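You operate a simulated robot arm through the tools that you are given. There is no shell and no other tool.

You run a simulated robot arm. Do the job below in one go: nothing can be reset, and whatever is moved stays where it is left.

Task
Swap the plug of outlet 52 for the blue nozzle: air off and released first, on again after.
Fine: hold the exhaust button till the gauge shows nought; the plug goes in the plugs rack.
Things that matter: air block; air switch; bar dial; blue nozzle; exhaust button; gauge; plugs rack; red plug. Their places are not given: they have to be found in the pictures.

The check looks at the end state, three seconds after you hand in, the way a careful person would. Anything else that was tipped, shoved, dropped, spilled or broken makes it a failure.

Robot
A 7-joint arm with a two-finger parallel gripper, fixed in place. Base frame: the origin is on the floor under the middle of its stand, x ahead of it, y to its left, z up. Readings come in m, degrees, newtons and seconds.
It reaches about 1.247 m from its shoulder. Its first joint turns from -132.0 to 132.0 degrees. Payload 3.91 kg.
Tool frame: the origin (TCP) lies between the finger pads and is the grasp point; the fingertips stand 0.03 m ahead of it; z points along the fingers, y is the line along which they close. The gripper opens to 0.11 m. The fingers are 0.02 m wide and 0.01 m thick; the gripper's body (0.048 by 0.112 m) begins 0.055 m behind the TCP.
Orientation is that of the tool frame in the base frame, as [roll, pitch, yaw] about the fixed x, y, z axes, in that order (R = Rz(yaw) Ry(pitch) Rx(roll)). With the fingers straight down and closing along the base's y, the tool's x points along the base's -x, its y along +y and its z along -z.

Tools
- The arm moves only by the tool send_rows. Its argument "deltas" is text: rows parted by semicolons, each of 7 numbers parted by spaces: the shift along the base's x, y, z in m, then the turn, a rotation vector about the base's x, y, z in degrees, then the closure, from 0 (fully open) to 1 (shut). In form: tx ty tz wx wy wz fingers; .... A call has 1 to 20 rows; each row shifts and turns the commanded pose from where the row before left it. Each row takes 0.2 s and may step no farther than 0.05 m and 8.6 degrees from the row before; otherwise, or with a gripper value out of range, the whole call is refused. A pose out of reach is approached as far as the arm can. The call stops where the force on the tool passes 40 N (or 10 N more than at its start, if that is more) or the arm is blocked; 0.2 s more then pass. Each finger travels about 0.108 m/s and halts on what it meets, pressing with about 23 N; the grip force reading is that of the motor and also rises with nothing between the fingers. The clock runs only during rows and for 0.2 s after the last one: add rows that do not move to give the fingers time. It gives the time, the measured TCP pose, the force on the tool (base axes), the opening and the grip force at its end, in the units of the frame above (readings bear some noise), with the torque about the TCP (base axes, N m) and any sound that the robot's microphone picked up.
- Cameras (640 x 400 px; columns grow to the right, rows downward): "scene" is fixed at [0.4008, 0.653, 1.597]; the picture's right is [-0.52, -0.85, 0.00], its down [-0.84, 0.51, -0.20] and it looks along [0.17, -0.10, -0.98] (base axes); focal length 315 px, centre (320, 200). "wrist" rides on the gripper at [0.072, 0.017, -0.103] in the tool frame; the picture's right is [-0.23, 0.97, 0.00], its down [-0.76, -0.18, -0.62] and it looks along [-0.61, -0.14, 0.78] (tool axes); focal length 222 px, centre (320, 200).
- get_image(camera): a new picture of that camera. The clock stands still meanwhile.
- point_at(camera, pixels): there is no depth. For up to 12 entries [column, row, z] of the newest picture of that camera ("zoom" is the newest enlarged one), the place [x, y] in the base frame at which the ray of that pixel passes the height z, good to about 0.002 m. The clock stands still meanwhile.
- enlarge(camera, box): a new picture of the part [left, top, right, bottom] of that camera's present view, enlarged. The clock stands still meanwhile.
- hand_in(): hands the job in; it is judged then, once.

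Leave the gripper open and the arm clear of the work at the hand-in unless told otherwise.

The tools are called after ">>>" as a command line: name --argument value ..., lists and objects as JSON in quotes. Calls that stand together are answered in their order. send_rows: Moves the arm, as the interface text tells. Its arguments: {"type":"object","properties":{"deltas":{"type":"string"}},"required":["deltas"]} The other tools are called the same way: get_image (camera) takes a picture; point_at (camera, pixels) gives the place at which the rays of pixels pass given heights; enlarge (camera, box) takes an enlarged picture of a part of a camera's view; hand_in () hands the job in.

At the start:

```text
time: 0.0
position: [0.2943, 0.5503, 1.2032]
ee_rot: [-179.9, -0.1, -180.0]
ft_force: [0.1, -0.2, 0.4]
ft_torque: [0.02, -0.03, -0.01]
gripper_width: 0.11
gripper_force: 0.0
```

scene: 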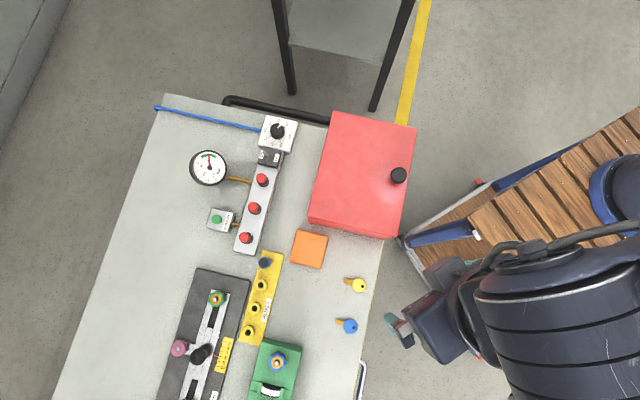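
wrist: 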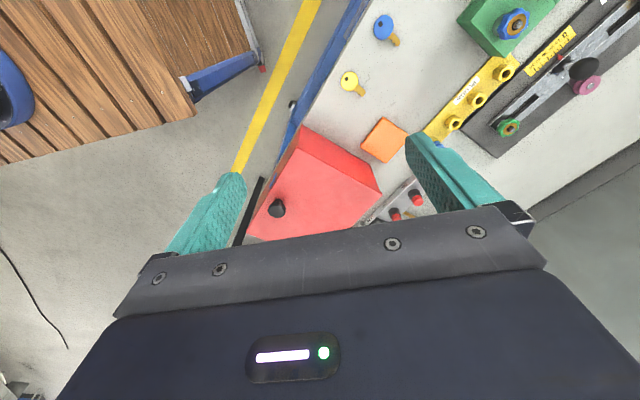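

I see a bench with an air block (three red plugs around (262,180), (254,208), (245,238)), a knob at (277,130), a gauge at (208,166), a green button at (217,219), and a yellow rack at (260,295). I'll enlarge several parts to read the labels.

>>> enlarge --camera "scene" --box '[180, 100, 320, 188]'

>>> enlarge --camera "scene" --box '[190, 170, 310, 260]'

>>> enlarge --camera "scene" --box '[150, 240, 390, 400]'

```text
4.55 times, centred on (250, 144) of scene
```

zoom: 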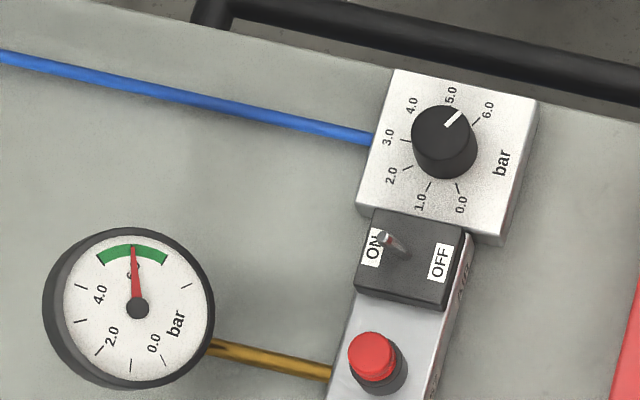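

```text
4.44 times, centred on (250, 215) of scene
```

zoom: 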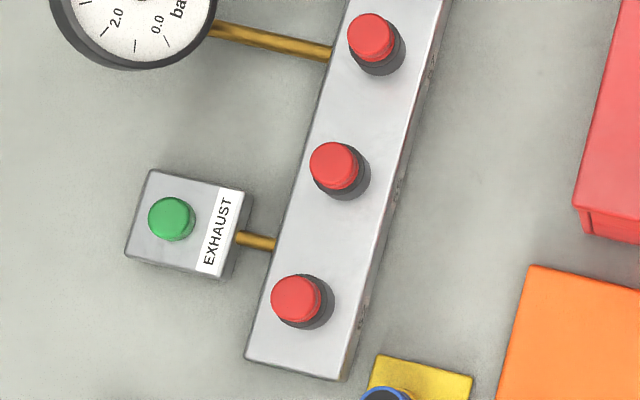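

```text
2.50 times, centred on (270, 320) of scene
```

zoom: 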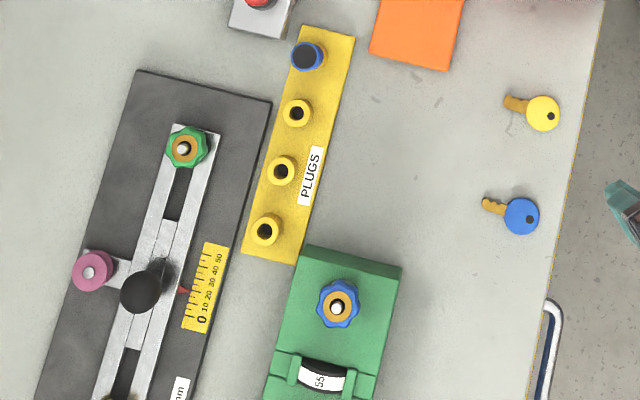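

I'll enlarge the rack, the blue item in it, and the lower part of the bench to look for the blue nozzle.

>>> enlarge --camera "scene" --box '[225, 245, 305, 295]'

>>> enlarge --camera "scene" --box '[300, 100, 420, 175]'

>>> enlarge --camera "wrist" --box '[320, 0, 640, 200]'

>>> point_at --camera "scene" --pixels '[[165, 95, 0.75], [165, 95, 0.9], [333, 112, 0.75], [333, 112, 0.9], [277, 130, 0.9], [262, 180, 0.9], [254, 208, 0.9], [245, 238, 0.9], [265, 262, 0.9], [217, 219, 0.9], [208, 166, 0.9]]'

```text
8.00 times, centred on (265, 270) of scene
```

zoom: 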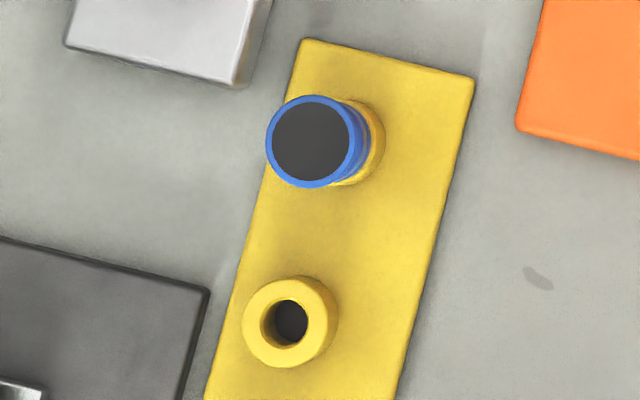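

```text
5.33 times, centred on (360, 138) of scene
```

zoom: 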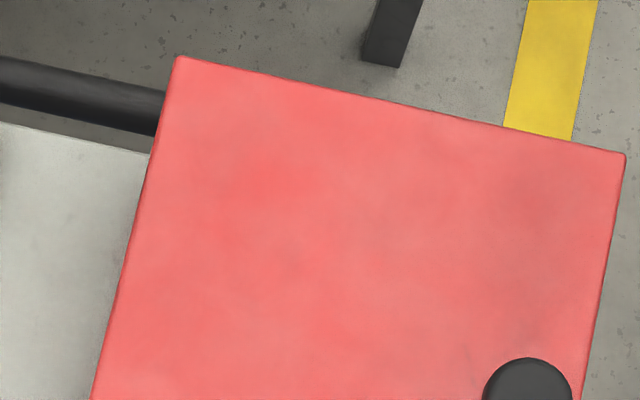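

```text
2.00 times, centred on (480, 100) of wrist
```

zoom: 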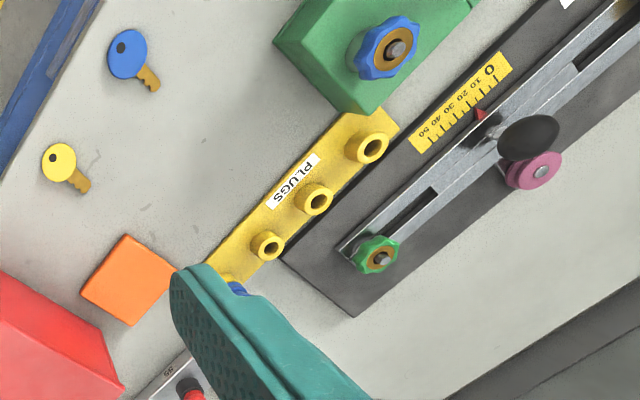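

```text
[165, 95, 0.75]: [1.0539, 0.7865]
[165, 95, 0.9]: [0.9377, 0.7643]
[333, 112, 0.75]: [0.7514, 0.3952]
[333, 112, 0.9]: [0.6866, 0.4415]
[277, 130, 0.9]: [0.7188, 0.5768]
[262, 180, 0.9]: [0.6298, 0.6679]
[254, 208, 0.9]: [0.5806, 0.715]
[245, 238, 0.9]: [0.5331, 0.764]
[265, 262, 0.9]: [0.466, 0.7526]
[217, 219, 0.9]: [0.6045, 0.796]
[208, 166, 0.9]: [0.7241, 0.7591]
```

The blue hollow item in the first hole of the rack may be the nozzle. I'll find the bench height by triangulating the yellow key, the blue key and a rack hole in both cameras.

>>> point_at --camera "scene" --pixels '[[361, 285, 0.7], [361, 285, 0.8], [361, 285, 0.9], [351, 326, 0.8], [249, 331, 0.8], [249, 331, 0.9]]'

>>> get_image --camera "wrist"

>>> point_at --camera "wrist" --pixels '[[349, 80, 0.7], [349, 80, 0.8], [349, 80, 0.9], [383, 26, 0.8], [505, 72, 0.8], [505, 72, 0.9]]'

```text
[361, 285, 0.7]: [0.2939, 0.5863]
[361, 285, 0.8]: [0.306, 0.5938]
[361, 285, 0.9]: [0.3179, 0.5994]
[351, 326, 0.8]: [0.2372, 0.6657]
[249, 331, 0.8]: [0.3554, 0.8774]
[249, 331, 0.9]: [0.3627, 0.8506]
```

```text
taken
```

wrist: 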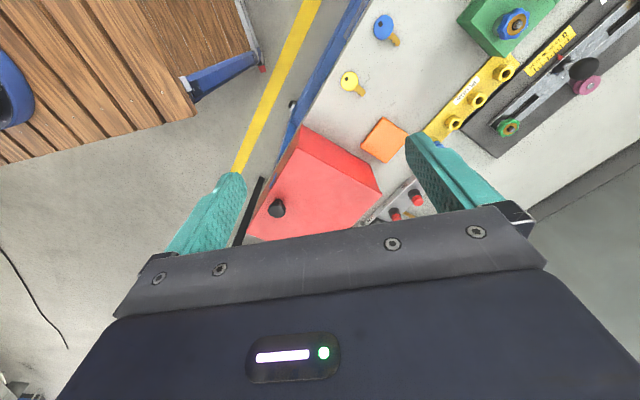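

```text
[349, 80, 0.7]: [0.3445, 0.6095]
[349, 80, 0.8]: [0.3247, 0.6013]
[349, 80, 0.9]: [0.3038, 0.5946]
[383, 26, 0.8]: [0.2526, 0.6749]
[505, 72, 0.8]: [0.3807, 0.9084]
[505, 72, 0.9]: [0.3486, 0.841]
```

The bench top comes out near z ≈ 0.855, and the bench is turned about 45° in the base frame. The outlet labels look to be on the side of the air block that faces the robot. I'll yaw the tool +45° and tilt it about 30° towards the block, staying high, so the wrist camera can read them.

>>> send_rows --deltas "0.0126 0.001 -0.008 0 0 7.5 0; 0.0126 0.001 -0.008 0 0 7.5 0; 0.0126 0.001 -0.008 0 0 7.5 0; 0.0126 0.001 -0.008 0 0 7.5 0; 0.0126 0.001 -0.008 0 0 7.5 0; 0.0126 0.001 -0.008 0 0 7.5 0; 0.0126 0.001 -0.008 5.3 -5.3 0 0; 0.0126 0.001 -0.008 5.3 -5.3 0 0; 0.0126 0.001 -0.008 5.3 -5.3 0 0; 0.0126 0.001 -0.008 5.3 -5.3 0 0"

>>> get_image --camera "wrist"

>>> get_image --camera "scene"

```text
time: 2.2
position: [0.4214, 0.5596, 1.1234]
ee_rot: [-180.0, 30.1, -135.2]
ft_force: [0.4, 0.0, 0.1]
ft_torque: [0.0, 0.01, 0.02]
gripper_width: 0.11
gripper_force: 0.1
```

```text
taken
```

wrist: 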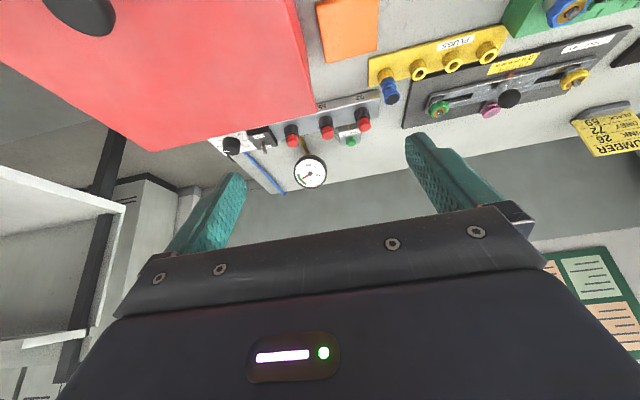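

```text
taken
```

scene: 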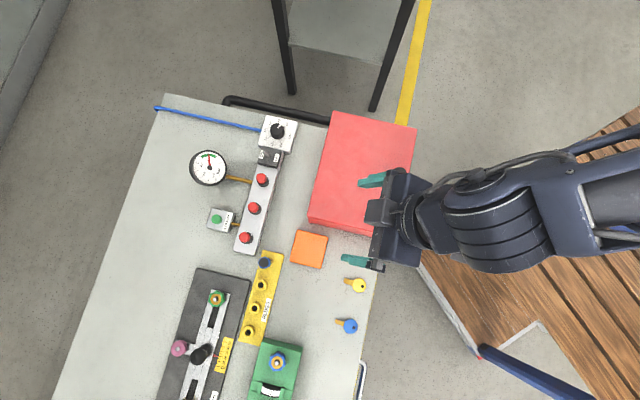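

The wrist camera sees the air block now. I'll enlarge the block labels at (340,110), and the yellow board at (605,130) that has "NUMBER" on it.

>>> enlarge --camera "wrist" --box '[210, 80, 410, 200]'

>>> enlarge --camera "wrist" --box '[540, 80, 640, 180]'

>>> enlarge --camera "wrist" --box '[360, 20, 500, 110]'

>>> enlarge --camera "wrist" --box '[540, 230, 640, 380]'

```text
3.20 times, centred on (310, 140) of wrist
```

zoom: 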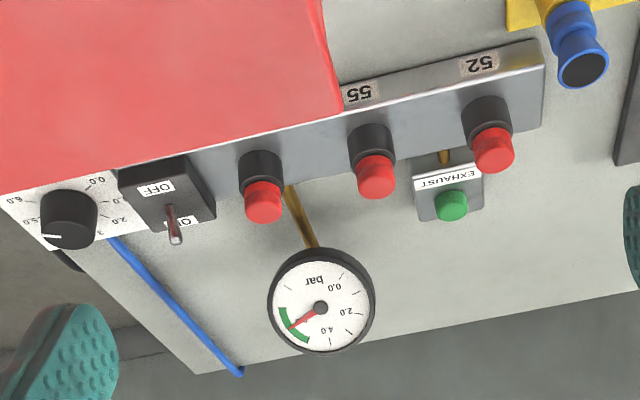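

```text
4.00 times, centred on (590, 130) of wrist
```

zoom: 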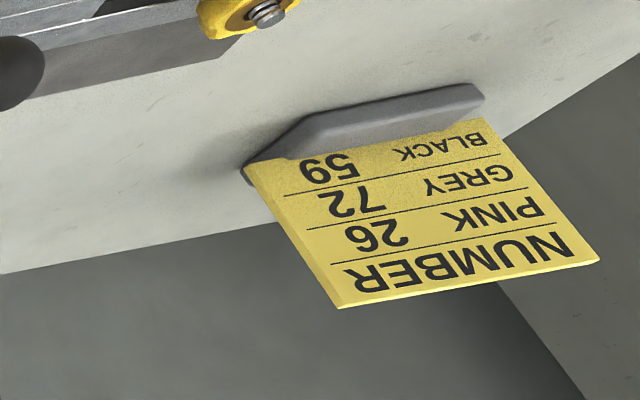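

```text
4.44 times, centred on (430, 65) of wrist
```

zoom: 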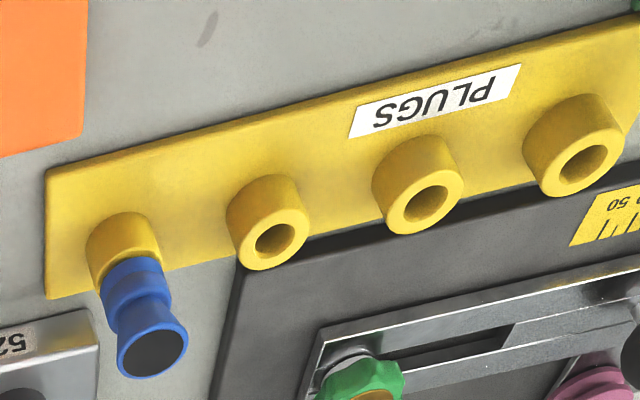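

```text
2.67 times, centred on (590, 305) of wrist
```

zoom: 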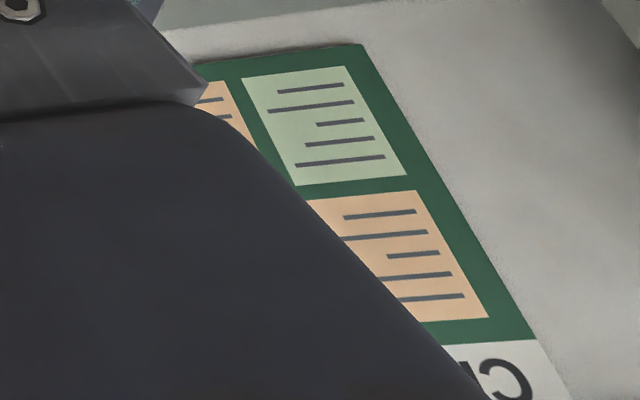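

Outlet 52 is the end outlet nearest the yellow rack, and the blue nozzle stands in the rack's first hole. Next I'll triangulate the features, beginning with an enlarged wrist view of the block.

>>> enlarge --camera "wrist" --box '[210, 80, 410, 200]'

>>> point_at --camera "zoom" --pixels '[[494, 158, 0.9], [494, 158, 0.95], [376, 186, 0.9], [376, 186, 0.95], [452, 207, 0.9], [452, 207, 0.87], [175, 240, 0.9], [175, 240, 0.95], [584, 70, 0.9], [584, 70, 0.95], [544, 68, 0.9], [544, 68, 0.87]]'

>>> enlarge --camera "scene" --box '[190, 170, 310, 260]'

>>> point_at --camera "zoom" --pixels '[[296, 300, 0.9], [296, 300, 0.95], [334, 165, 0.9], [334, 165, 0.95], [170, 219, 0.9], [170, 219, 0.87], [372, 38, 0.9], [372, 38, 0.95], [262, 340, 0.9], [262, 340, 0.87]]'

```text
3.20 times, centred on (310, 140) of wrist
```

zoom: 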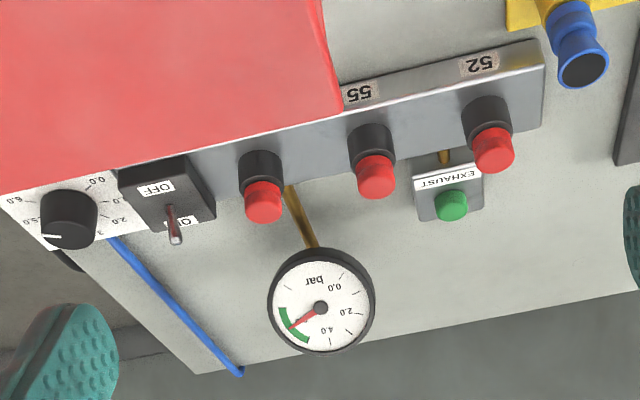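

```text
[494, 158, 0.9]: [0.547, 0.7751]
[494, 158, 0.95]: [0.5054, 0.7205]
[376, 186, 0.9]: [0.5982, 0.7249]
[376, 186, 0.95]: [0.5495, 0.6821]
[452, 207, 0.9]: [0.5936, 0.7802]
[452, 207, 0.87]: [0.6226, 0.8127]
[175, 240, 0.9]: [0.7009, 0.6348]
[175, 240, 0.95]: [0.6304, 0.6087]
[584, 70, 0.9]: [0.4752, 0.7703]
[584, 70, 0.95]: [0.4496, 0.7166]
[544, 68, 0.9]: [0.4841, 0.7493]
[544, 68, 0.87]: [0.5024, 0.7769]
```

```text
4.44 times, centred on (250, 215) of scene
```

zoom: 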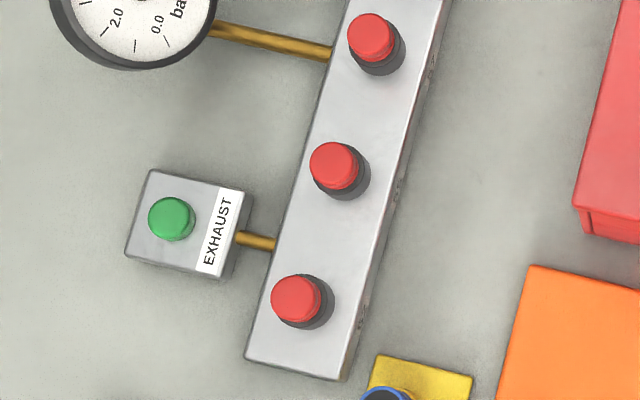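

```text
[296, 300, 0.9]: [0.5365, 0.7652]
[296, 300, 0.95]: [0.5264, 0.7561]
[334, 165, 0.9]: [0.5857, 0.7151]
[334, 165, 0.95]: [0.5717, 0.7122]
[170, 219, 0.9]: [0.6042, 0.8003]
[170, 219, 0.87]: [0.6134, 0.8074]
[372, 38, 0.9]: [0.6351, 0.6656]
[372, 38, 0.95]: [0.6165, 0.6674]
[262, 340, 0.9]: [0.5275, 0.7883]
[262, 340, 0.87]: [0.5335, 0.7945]
```

Plug 52's cap comes out near (0.534, 0.763, 0.913) and the exhaust button near (0.610, 0.805, 0.88). Next I'll triangulate the red box corner for clearance, the switch lever, and the nozzle.

>>> point_at --camera "zoom" --pixels '[[574, 205, 0.9], [574, 205, 0.95]]'

>>> enlarge --camera "scene" --box '[240, 110, 310, 170]'

>>> enlarge --camera "wrist" --box '[210, 100, 330, 175]'

>>> point_at --camera "zoom" --pixels '[[608, 50, 0.9], [608, 50, 0.95], [280, 250, 0.9], [280, 250, 0.95]]'

```text
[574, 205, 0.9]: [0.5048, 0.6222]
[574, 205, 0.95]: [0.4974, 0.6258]
```

```text
6.67 times, centred on (275, 140) of scene
```

zoom: 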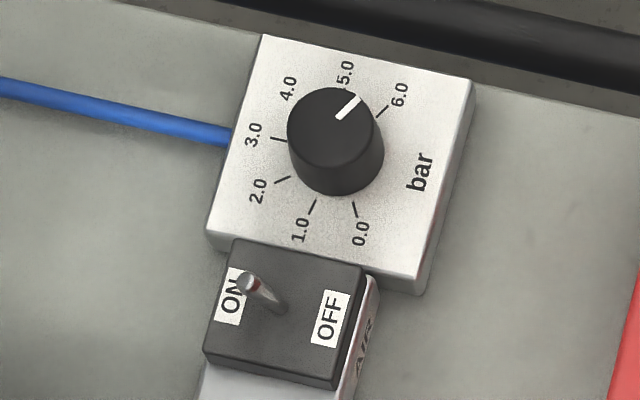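

```text
5.33 times, centred on (270, 138) of wrist
```

zoom: 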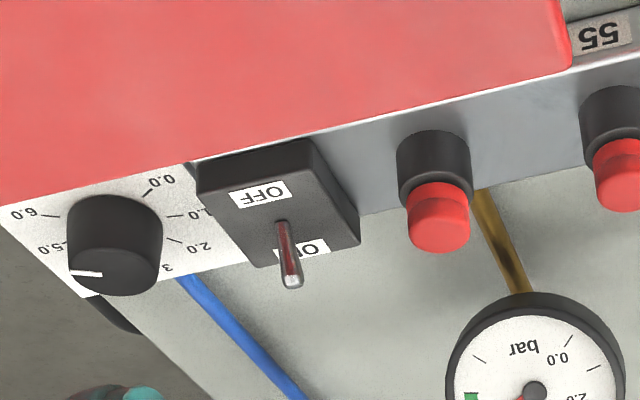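

```text
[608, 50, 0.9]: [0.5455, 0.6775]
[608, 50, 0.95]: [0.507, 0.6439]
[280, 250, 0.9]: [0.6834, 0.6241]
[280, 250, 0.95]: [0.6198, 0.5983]
```

I'll get rays for the lever tip (290,282), lever base (283,228), red box corner (570,62) and dial top (115,275) in this wrist zoom, and then the matching ones in the scene zoom.

>>> point_at --camera "zoom" --pixels '[[569, 64, 0.95], [569, 64, 1.0], [290, 282, 0.9], [290, 282, 0.95], [283, 230, 0.9], [283, 230, 0.88], [115, 272, 0.9], [115, 272, 0.95], [360, 240, 0.9], [265, 265, 0.9]]'

>>> enlarge --camera "scene" --box '[240, 110, 310, 170]'

>>> point_at --camera "zoom" --pixels '[[249, 283, 0.9], [249, 283, 0.95], [282, 308, 0.9], [282, 308, 0.88], [332, 127, 0.9], [332, 127, 0.95], [208, 350, 0.9], [232, 242, 0.9], [364, 268, 0.9], [340, 380, 0.9]]'

```text
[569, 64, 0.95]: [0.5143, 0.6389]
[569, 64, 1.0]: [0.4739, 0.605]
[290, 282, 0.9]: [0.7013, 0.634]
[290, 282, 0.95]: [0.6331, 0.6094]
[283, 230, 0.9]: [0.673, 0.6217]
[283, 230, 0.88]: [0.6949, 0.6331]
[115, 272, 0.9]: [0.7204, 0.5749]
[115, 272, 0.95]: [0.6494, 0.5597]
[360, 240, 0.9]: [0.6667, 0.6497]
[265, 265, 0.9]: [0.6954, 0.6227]
```

```text
6.67 times, centred on (275, 140) of scene
```

zoom: 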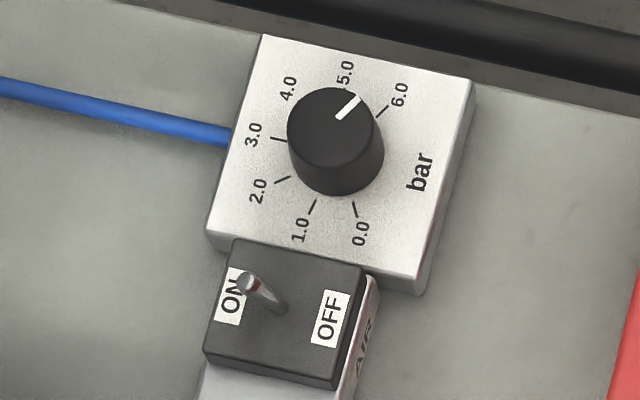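

```text
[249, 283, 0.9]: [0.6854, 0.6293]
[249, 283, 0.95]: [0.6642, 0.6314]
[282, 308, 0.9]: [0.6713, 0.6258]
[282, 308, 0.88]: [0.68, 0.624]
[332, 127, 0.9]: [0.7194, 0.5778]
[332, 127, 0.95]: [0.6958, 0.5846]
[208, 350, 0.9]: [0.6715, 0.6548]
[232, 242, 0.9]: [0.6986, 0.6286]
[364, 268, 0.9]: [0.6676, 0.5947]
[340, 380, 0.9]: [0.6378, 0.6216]
```

The red box top is at z≈0.97 and the lever tip is near (0.679, 0.630, 0.915), with the switch body top at about 0.898. The gauge needle is in the green arc. I'll set the tool upright again, close the fingers, move to above the far (ON) side of the lever, and look.

>>> send_rows --deltas "0.0278 0.0092 -0.0023 -5.3 5.3 0 0.5; 0.0278 0.0092 -0.0023 -5.3 5.3 0 0.5; 0.0278 0.0092 -0.0023 -5.3 5.3 0 0.5; 0.0278 0.0092 -0.0023 -5.3 5.3 0 1; 0.0278 0.0092 -0.0023 0 0 0 1; 0.0278 0.0092 -0.0023 0 0 0 1; 0.0278 0.0092 -0.0023 0 0 0 1; 0.0278 0.0092 -0.0023 0 0 0 1; 0.0278 0.0092 -0.0023 0 0 0 1; 0.0278 0.0092 -0.0023 0 0 0 1; 0 0 0 0 0 0 1"

>>> get_image --camera "wrist"

>>> get_image --camera "scene"

```text
time: 4.6
position: [0.6993, 0.651, 1.0997]
ee_rot: [-180.0, 0.1, -134.9]
ft_force: [-0.8, 0.0, 0.4]
ft_torque: [0.0, -0.04, -0.03]
gripper_width: 0.0
gripper_force: 22.9
```

```text
taken
```

wrist: 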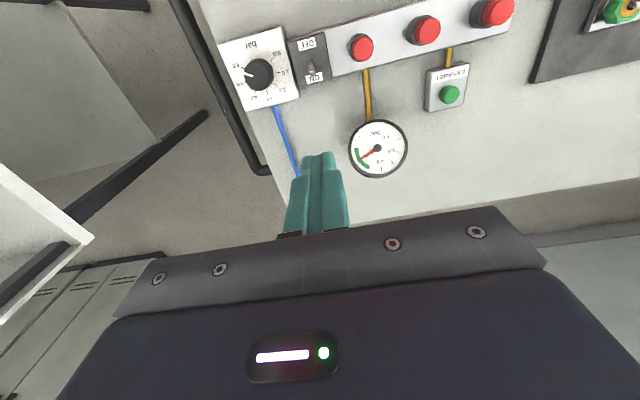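

```text
taken
```

scene: 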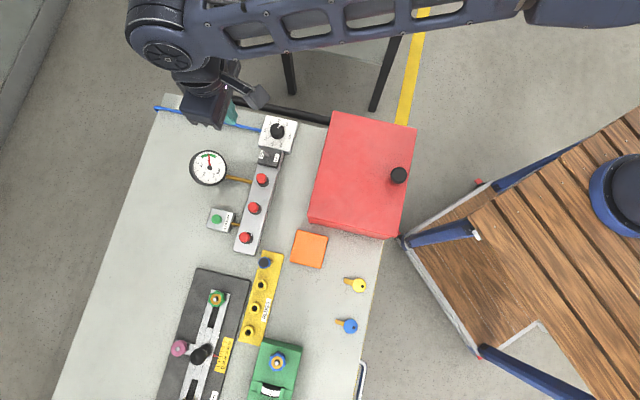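

The view is clear. I'll enlarge it and triangulate the lever, plugs, button and gauge again from here.

>>> enlarge --camera "wrist" --box '[270, 20, 370, 100]'

>>> point_at --camera "zoom" --pixels '[[250, 285, 0.9], [275, 302, 0.91]]'

>>> enlarge --camera "wrist" --box '[335, 0, 535, 130]'

>>> enlarge --camera "wrist" --box '[330, 100, 430, 190]'

```text
5.00 times, centred on (320, 60) of wrist
```

zoom: 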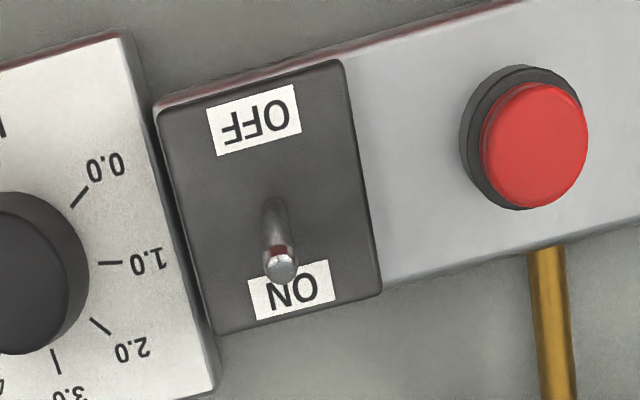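

```text
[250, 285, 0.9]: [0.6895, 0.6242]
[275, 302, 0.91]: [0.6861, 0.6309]
```

```text
3.08 times, centred on (435, 65) of wrist
```

zoom: 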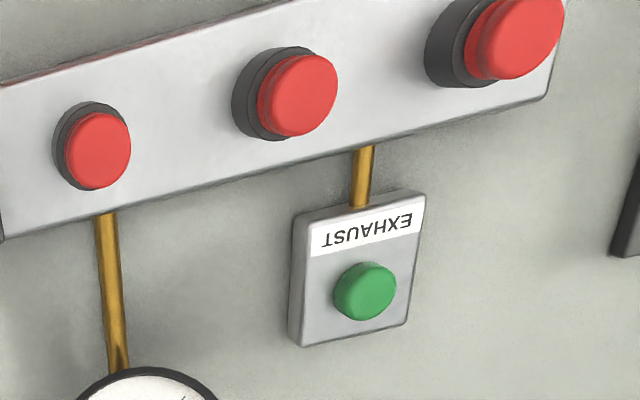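

```text
4.44 times, centred on (380, 145) of wrist
```

zoom: 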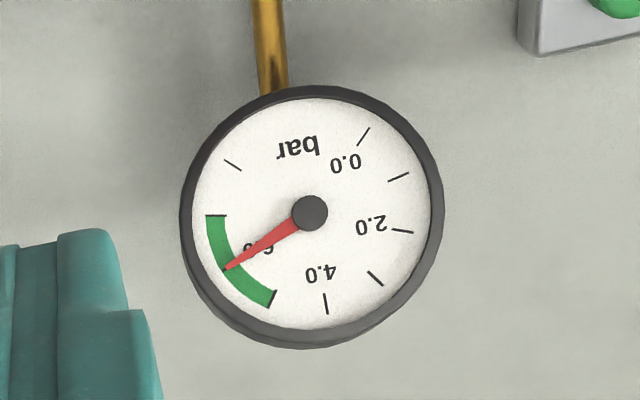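

The gauge is at about 6 bar, in the green arc. I'll refine the lever tip (312,73), the lever base, the exhaust button and the plugs from this wrist picture.

>>> point_at --camera "wrist" --pixels '[[312, 73.4, 0.9], [312, 73.4, 0.93], [310, 61, 0.9], [449.5, 94.5, 0.87], [449.5, 94.5, 0.89], [378, 150, 0.9], [378, 150, 0.93], [430, 31, 0.9], [430, 31, 0.92]]'

```text
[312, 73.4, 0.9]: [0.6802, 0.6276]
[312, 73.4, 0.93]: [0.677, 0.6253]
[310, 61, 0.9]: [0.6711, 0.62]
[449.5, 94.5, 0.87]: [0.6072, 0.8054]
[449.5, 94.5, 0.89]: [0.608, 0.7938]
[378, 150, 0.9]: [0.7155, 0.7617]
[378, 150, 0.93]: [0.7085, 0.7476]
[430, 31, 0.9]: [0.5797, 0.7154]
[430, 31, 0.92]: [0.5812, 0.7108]
```

The lever tip is at about (0.678, 0.628, 0.916) and the pivot at about (0.671, 0.621). I'm now behind the lever on its ON side, so I'll go straight down to a TCP z of about 0.937 (tips at 0.907) and check.

>>> send_rows --deltas "0.0005 -0.0005 -0.04 0 0 0 1; 0 0 -0.04 0 0 0 1; 0 0 -0.04 0 0 0 1; 0 0 -0.03 0 0 0 1; 0 0 -0.012 0 0 0 1; 0 0 0 0 0 0 1"

>>> get_image --camera "wrist"

>>> enlarge --camera "scene" --box '[210, 100, 310, 170]'

```text
time: 6.0
position: [0.6992, 0.6517, 0.9387]
ee_rot: [-180.0, 0.0, -135.0]
ft_force: [-0.1, 0.2, 0.0]
ft_torque: [0.03, 0.02, -0.01]
gripper_width: 0.0001
gripper_force: 22.9
```

```text
taken
```

wrist: 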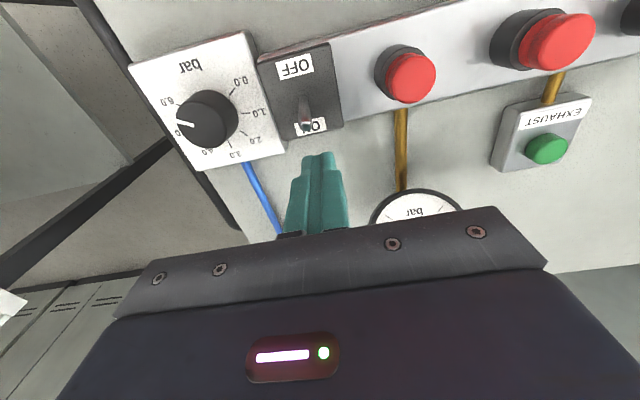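

```text
5.71 times, centred on (260, 135) of scene
```

zoom: 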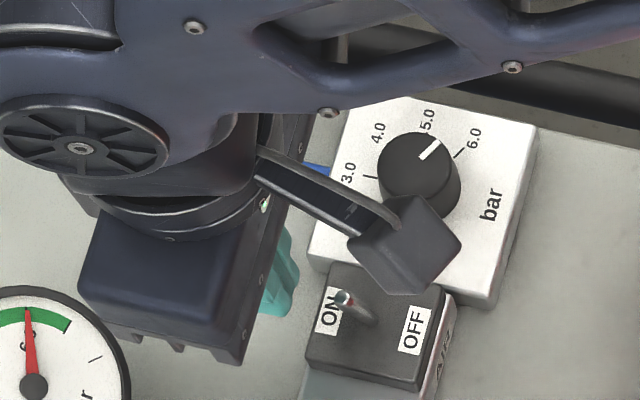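

The lever is directly ahead of the closed fingertips, with the tips about 2 cm on the far side and clear. I'll push towards the robot (-v) in small steps to flip it to OFF.

>>> send_rows --deltas "-0.002 -0.006 0 0 0 0 1; -0.0035 -0.0035 0 0 0 0 1; -0.0035 -0.0035 0 0 0 0 1; -0.0035 -0.0035 0 0 0 0 1; -0.0035 -0.0035 0 0 0 0 1; -0.0035 -0.0035 0 0 0 0 1; 0 0 0 0 0 0 1"

>>> get_image --camera "wrist"

>>> enlarge --camera "scene" --box '[210, 100, 310, 170]'

```text
time: 7.6
position: [0.6783, 0.6281, 0.9375]
ee_rot: [-180.0, 0.0, -135.0]
ft_force: [0.1, -0.3, -0.7]
ft_torque: [0.01, -0.01, -0.01]
gripper_width: 0.0001
gripper_force: 23.2
```

```text
taken
```

wrist: 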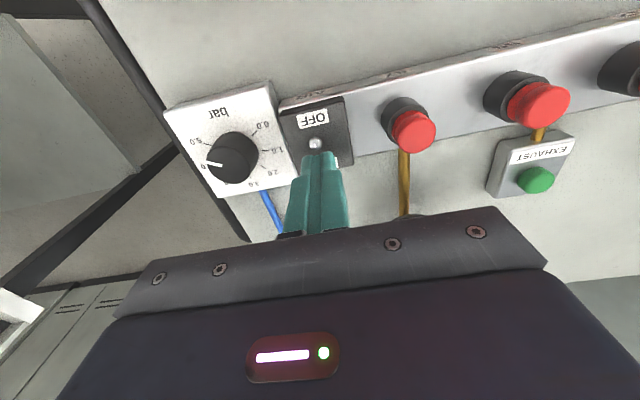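

```text
5.71 times, centred on (260, 135) of scene
```

zoom: 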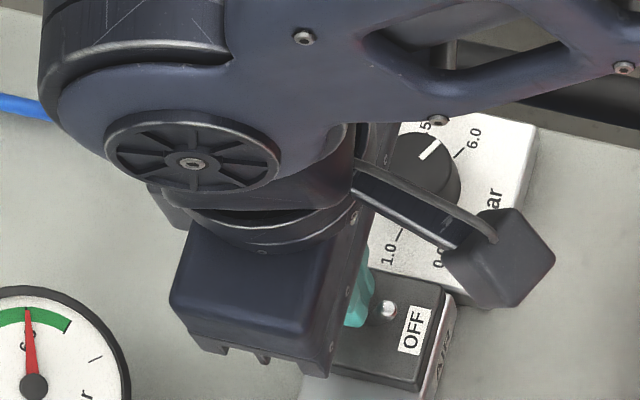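

The lever is now upright, halfway over, and forces are tiny. I'll push a further 1.6 cm in small steps.

>>> send_rows --deltas "-0.0028 -0.0028 0 0 0 0 1; -0.0028 -0.0028 0 0 0 0 1; -0.0028 -0.0028 0 0 0 0 1; -0.0028 -0.0028 0 0 0 0 1; 0 0 0 0 0 0 1"

>>> get_image --camera "wrist"

>>> enlarge --camera "scene" --box '[210, 100, 310, 170]'

```text
time: 8.1
position: [0.678, 0.6258, 0.9419]
ee_rot: [180.0, 0.6, -134.9]
ft_force: [2.8, 3.0, 1.5]
ft_torque: [0.02, -0.15, 0.0]
gripper_width: 0.0002
gripper_force: 23.3
stopped in row 2: the force on the tool passed its limit at 47 N (the readings are from after the stop); the commanded pose is now the measured one
```

```text
taken
```

wrist: 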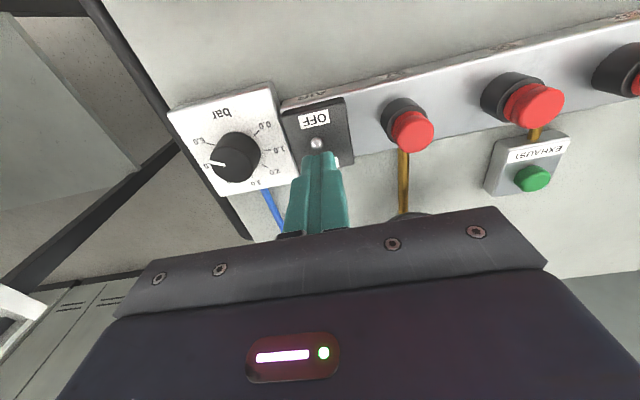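

```text
5.71 times, centred on (260, 135) of scene
```

zoom: 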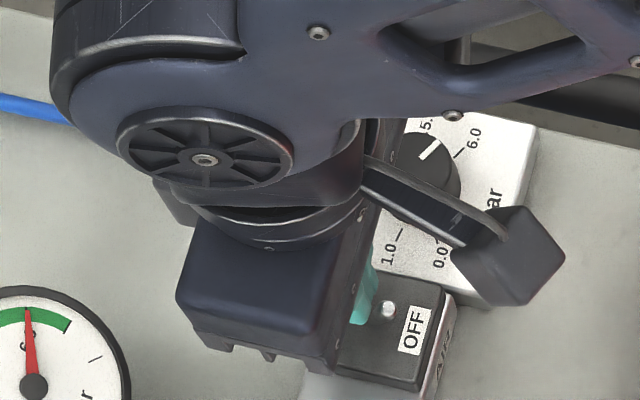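

The push stopped at 47 N with the lever still upright, and the tool rose about 4 mm, so the tips may be jammed against the switch body or the lever's root. I'll look closely before going on.

>>> enlarge --camera "wrist" --box '[270, 80, 370, 180]'

>>> enlarge --camera "scene" --box '[255, 135, 295, 170]'

```text
4.00 times, centred on (320, 130) of wrist
```

zoom: 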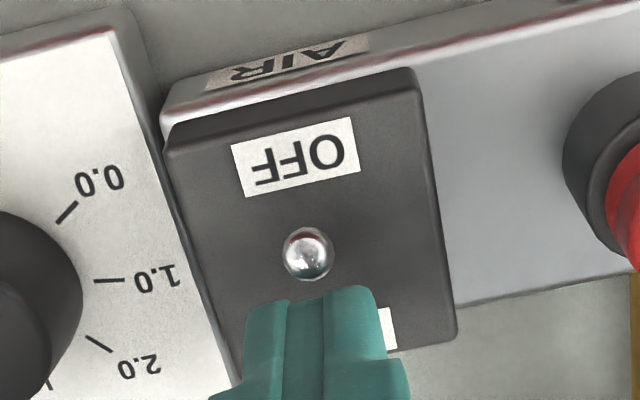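

```text
11.43 times, centred on (275, 152) of scene
```

zoom: 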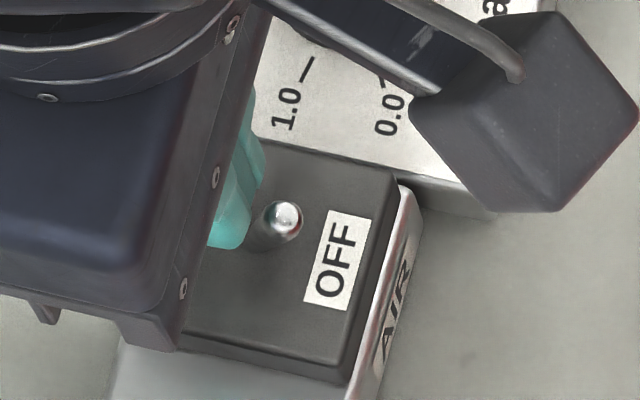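

Taking the viewpoint into account, the lever already leans towards OFF: its tip is displaced towards the OFF label in the scene view. The force was most likely its end stop. I'll back off away from it, rise, and check.

>>> send_rows --deltas "0.007 0.007 0 0 0 0 1; 0.01 0.01 0.01 0 0 0 1; 0 0 0.04 0 0 0 1; 0 0 0.04 0 0 0 1; 0 0 0.04 0 0 0 1; 0 0 0 0 0 0 1"

>>> enlarge --camera "wrist" --box '[220, 10, 380, 110]'

>>> enlarge --camera "scene" --box '[240, 110, 310, 170]'

>>> enlarge --camera "scene" --box '[180, 140, 240, 195]'

```text
time: 9.5
position: [0.6933, 0.6427, 1.0711]
ee_rot: [-179.9, 0.5, -135.0]
ft_force: [0.9, 0.4, 0.9]
ft_torque: [-0.01, -0.01, 0.0]
gripper_width: 0.0001
gripper_force: 23.0
```

```text
4.00 times, centred on (300, 60) of wrist
```

zoom: 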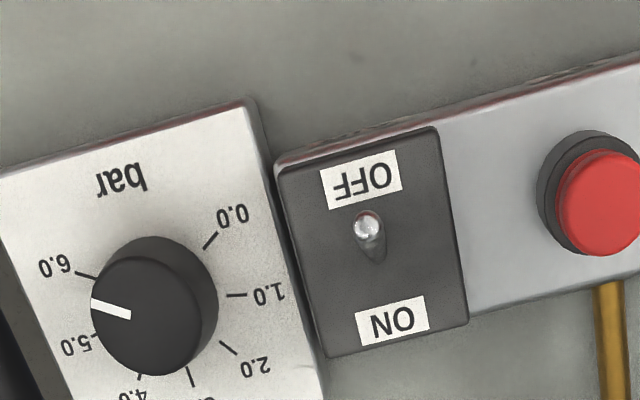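

```text
6.67 times, centred on (275, 140) of scene
```

zoom: 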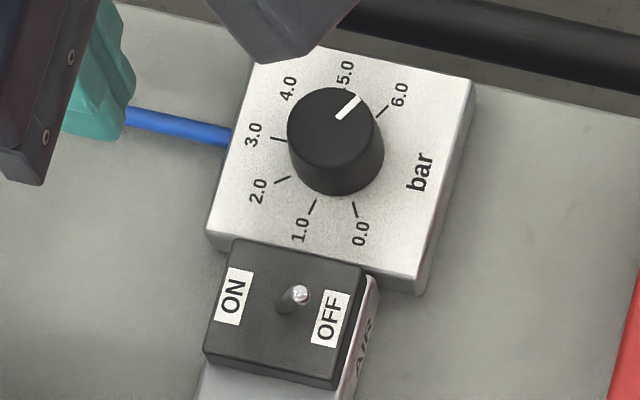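

```text
7.27 times, centred on (210, 168) of scene
```

zoom: 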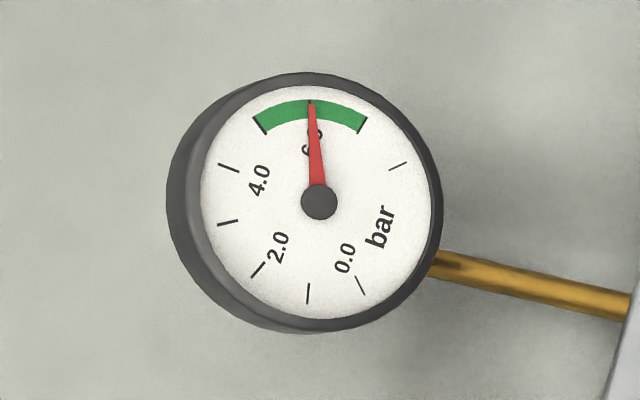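

The lever is firmly at OFF, the dial is unchanged (pointer on 6.0), and the gauge still holds 6 bar. Next I'll move over the green exhaust button at about (0.609, 0.802) and look from nearer.

>>> send_rows --deltas "-0.0168 0.0318 0 0 0 0 1; -0.0168 0.0318 0 0 0 0 1; -0.0168 0.0318 0 0 0 0 1; -0.0168 0.0318 0 0 0 0 1; -0.0168 0.0318 0 0 0 0 1; 0 0 -0.035 0 0 0 1; 0 0 -0.035 0 0 0 1; 0 0 0 0 0 0 1"

>>> get_image --camera "wrist"

>>> get_image --camera "scene"

```text
time: 11.3
position: [0.6103, 0.8017, 1.0004]
ee_rot: [179.9, 0.6, -135.1]
ft_force: [-0.5, 0.2, -0.3]
ft_torque: [-0.01, 0.0, -0.01]
gripper_width: 0.0001
gripper_force: 22.7
```

```text
taken
```

wrist: 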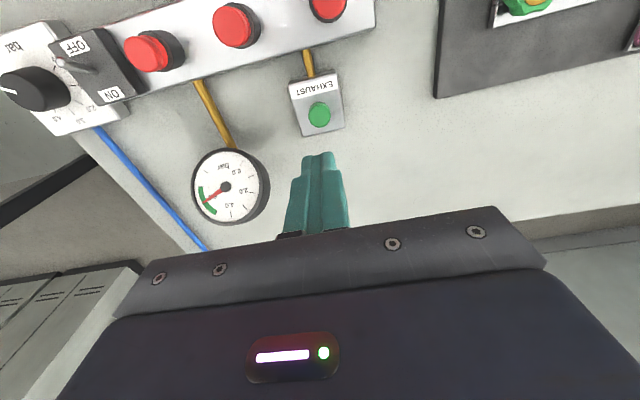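

```text
taken
```

scene: 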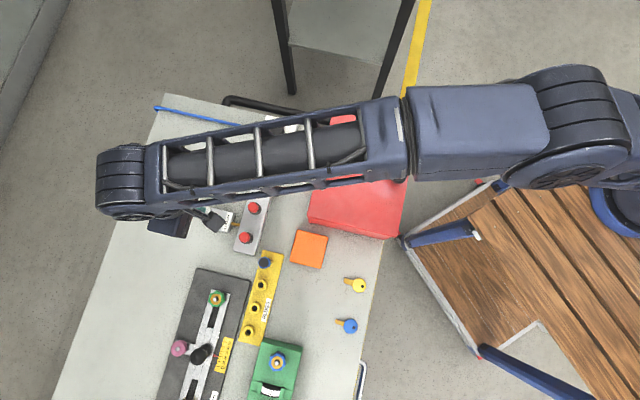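

The button is at (319,113) in the wrist picture and the gauge at (225,187) is visible there too. I'll take rays through the button and compare.

>>> enlarge --camera "wrist" --box '[270, 60, 370, 140]'

>>> point_at --camera "wrist" --pixels '[[319.5, 115, 0.87], [319.5, 115, 0.88], [319.5, 115, 0.89]]'

```text
5.00 times, centred on (320, 100) of wrist
```

zoom: 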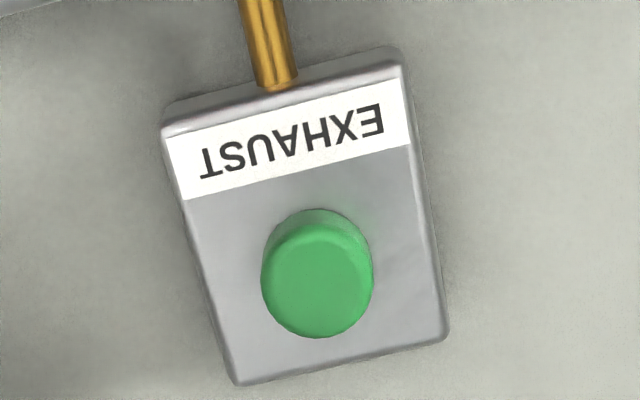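

```text
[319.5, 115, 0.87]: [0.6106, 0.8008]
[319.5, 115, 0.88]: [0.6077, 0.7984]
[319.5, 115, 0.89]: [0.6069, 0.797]
```

Both estimates agree to a few millimetres with the tool position. I'll lower to just above the button (TCP z about 0.92) and check the view.

>>> send_rows --deltas "-0.001 -0.001 -0.03 0 0 0 1; 0 0 -0.03 0 0 0 1; 0 0 -0.018 0 0 0 1; 0 0 0 0 0 0 1"

>>> get_image --camera "wrist"

```text
time: 12.3
position: [0.6078, 0.8009, 0.9217]
ee_rot: [-180.0, 0.6, -135.0]
ft_force: [-0.3, -0.2, 0.0]
ft_torque: [0.0, 0.03, -0.02]
gripper_width: 0.0001
gripper_force: 22.7
```

```text
taken
```

wrist: 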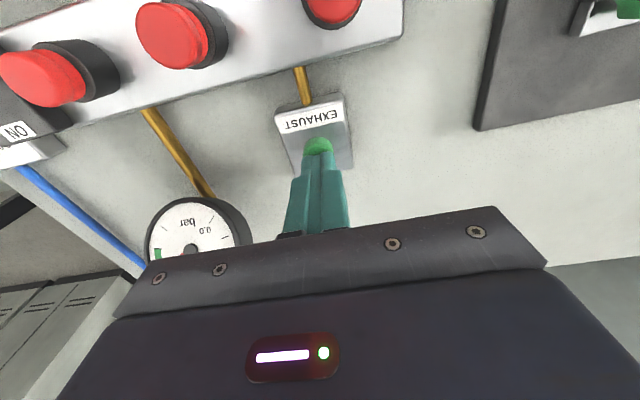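

The fingers are over the button, and the gauge's 0.0 end is visible at (210,225). I'll press down in small steps and watch the force.

>>> send_rows --deltas "0 0 -0.003 0 0 0 1; 0 0 -0.003 0 0 0 1; 0 0 -0.003 0 0 0 1; 0 0 -0.003 0 0 0 1; 0 0 0 0 0 0 1"

>>> get_image --camera "wrist"

```text
time: 13.5
position: [0.6085, 0.8008, 0.9132]
ee_rot: [179.9, 0.8, -135.0]
ft_force: [-1.2, -3.7, 18.8]
ft_torque: [-0.15, 0.1, 0.04]
gripper_width: 0.0
gripper_force: 22.7
```

```text
taken
```

wrist: 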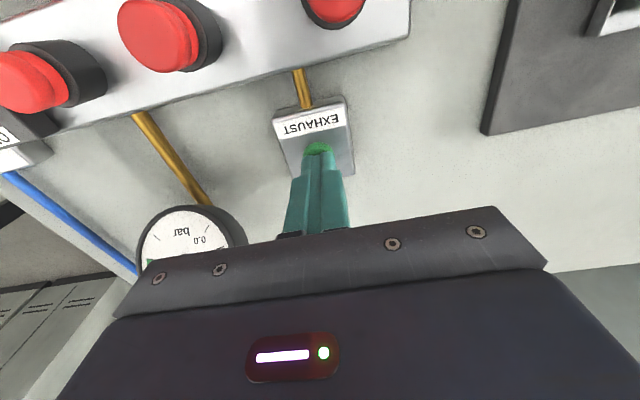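

Contact at about 19 N. I'll hold for a second, then look at the gauge and the button.

>>> send_rows --deltas "0 0 -0.001 0 0 0 1; 0 0 0 0 0 0 1; 0 0 0 0 0 0 1; 0 0 0 0 0 0 1; 0 0 0 0 0 0 1"

>>> enlarge --camera "wrist" --box '[120, 120, 360, 270]'

>>> get_image --camera "scene"

```text
time: 14.7
position: [0.6091, 0.8011, 0.9116]
ee_rot: [180.0, 0.7, -135.1]
ft_force: [7.4, 8.6, 31.3]
ft_torque: [0.22, -0.21, 0.0]
gripper_width: 0.0001
gripper_force: 22.8
```

```text
2.67 times, centred on (240, 195) of wrist
```

zoom: 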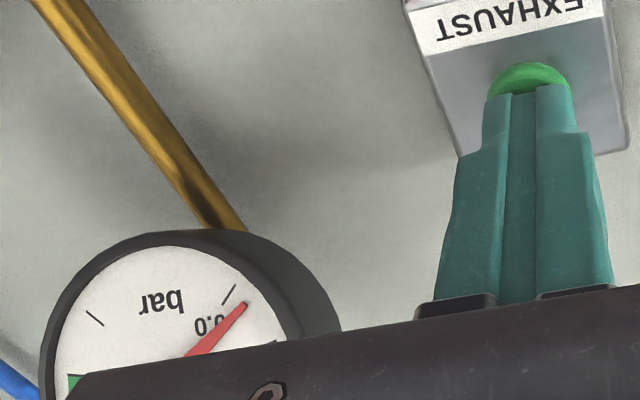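

```text
taken
```

scene: 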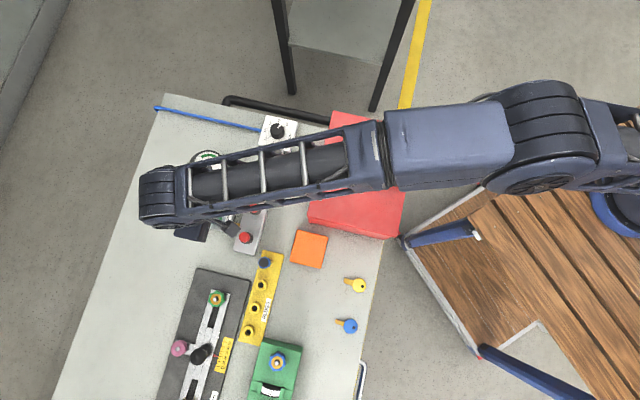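

The needle has fallen nearly to 0.0. I'll keep holding for two more seconds.

>>> send_rows --deltas "0 0 0 0 0 0 1; 0 0 0 0 0 0 1; 0 0 0 0 0 0 1; 0 0 0 0 0 0 1; 0 0 0 0 0 0 1; 0 0 0 0 0 0 1; 0 0 0 0 0 0 1; 0 0 0 0 0 0 1; 0 0 0 0 0 0 1; 0 0 0 0 0 0 1"

>>> enlarge --camera "wrist" --box '[120, 180, 280, 280]'

```text
time: 16.9
position: [0.6088, 0.7998, 0.9106]
ee_rot: [179.8, 0.6, -135.0]
ft_force: [7.1, 9.1, 35.0]
ft_torque: [0.2, -0.17, -0.05]
gripper_width: 0.0
gripper_force: 23.5
```

```text
4.00 times, centred on (200, 230) of wrist
```

zoom: 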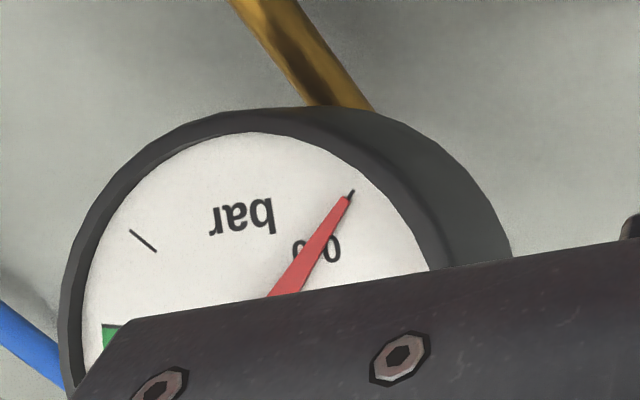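

The needle lies on the 0.0 mark. I'll hold for one more second, then release, rise, and verify that it stays at nought.

>>> send_rows --deltas "0 0 0 0 0 0 1; 0 0 0 0 0 0 1; 0 0 0 0 0 0 1; 0 0 0 0 0 0 1; 0 0 0 0 0 0 1; 0 0 0.005 0 0 0 1; 0 0 0.03 0 0 0 1; 0 0 0.04 0 0 0 1; 0 0 0.04 0 0 0 1; 0 0 0 0 0 0 1"

>>> enlarge --camera "wrist" --box '[160, 100, 340, 220]'

```text
time: 19.1
position: [0.6101, 0.8013, 1.0245]
ee_rot: [-179.9, 0.5, -135.0]
ft_force: [-0.3, 1.1, -0.5]
ft_torque: [-0.01, -0.01, -0.03]
gripper_width: 0.0
gripper_force: 23.0
```

```text
3.33 times, centred on (250, 160) of wrist
```

zoom: 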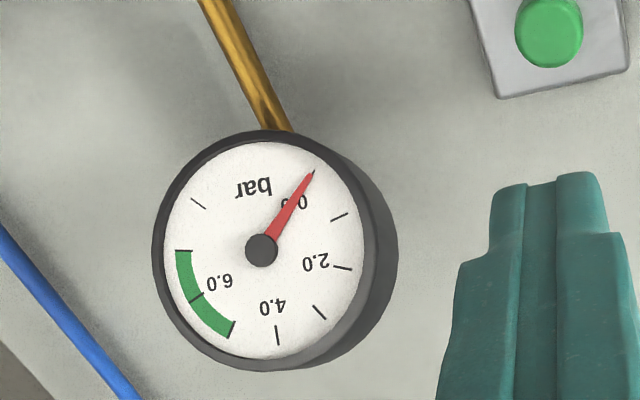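

The gauge stays at 0.0. Now I'll move above the outlet 52 plug with the fingers partly open (about 55 mm) and look.

>>> send_rows --deltas "-0.0254 -0.0128 0.003 0 0 0 0.5; -0.0254 -0.0128 0.003 0 0 0 0.5; -0.0254 -0.0128 0.003 0 0 0 0.5; 0 0 0 0 0 0 0.5; 0 0 0 0 0 0 0.5"

>>> get_image --camera "wrist"

>>> enlarge --camera "wrist" --box '[260, 40, 420, 150]'

```text
time: 20.3
position: [0.5324, 0.7634, 1.0339]
ee_rot: [-180.0, 0.6, -135.0]
ft_force: [-0.5, 1.0, -0.4]
ft_torque: [0.0, 0.0, -0.02]
gripper_width: 0.055
gripper_force: 0.0
```

```text
taken
```

wrist: 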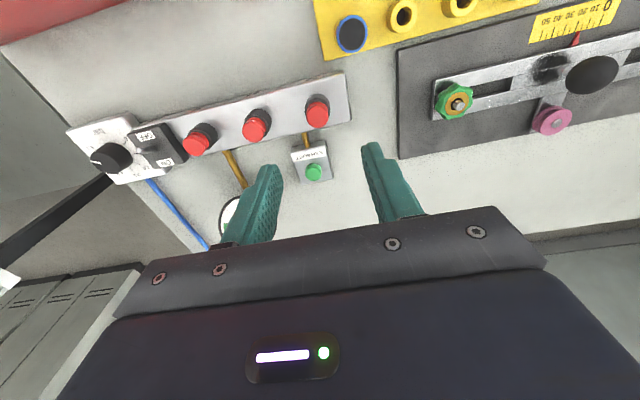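

```text
3.64 times, centred on (340, 95) of wrist
```

zoom: 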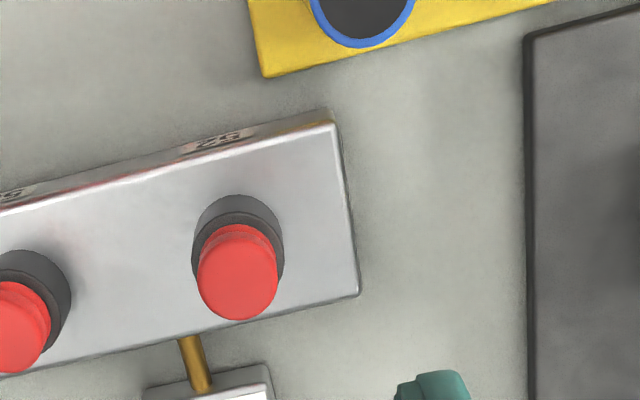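

The plug 52 cap is at (317,118) in the wrist picture, with its collar base centre at about (317,104). I'll take rays through both.

>>> point_at --camera "wrist" --pixels '[[317.1, 118.3, 0.9], [317.1, 118.3, 0.91], [317.1, 118.3, 0.92], [317.5, 103, 0.88], [317.5, 103, 0.89], [352, 33, 0.9], [352, 33, 0.92]]'

>>> enlarge --camera "scene" --box '[225, 220, 295, 280]'

```text
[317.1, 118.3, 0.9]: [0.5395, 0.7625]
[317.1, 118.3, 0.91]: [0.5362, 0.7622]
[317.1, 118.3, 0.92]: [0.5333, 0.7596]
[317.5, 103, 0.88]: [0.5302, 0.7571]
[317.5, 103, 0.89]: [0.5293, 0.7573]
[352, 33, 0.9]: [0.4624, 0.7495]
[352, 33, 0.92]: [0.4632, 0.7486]
```

```text
6.67 times, centred on (260, 250) of scene
```

zoom: 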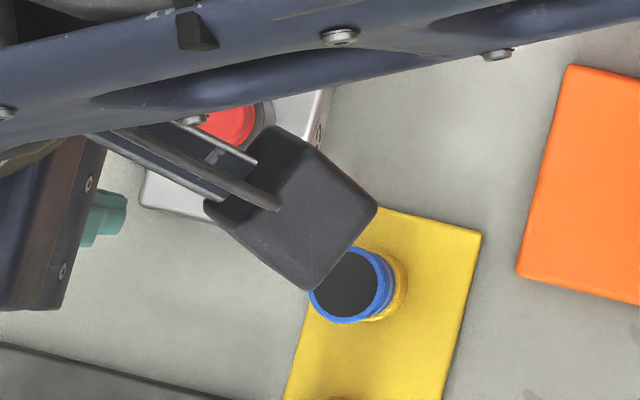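

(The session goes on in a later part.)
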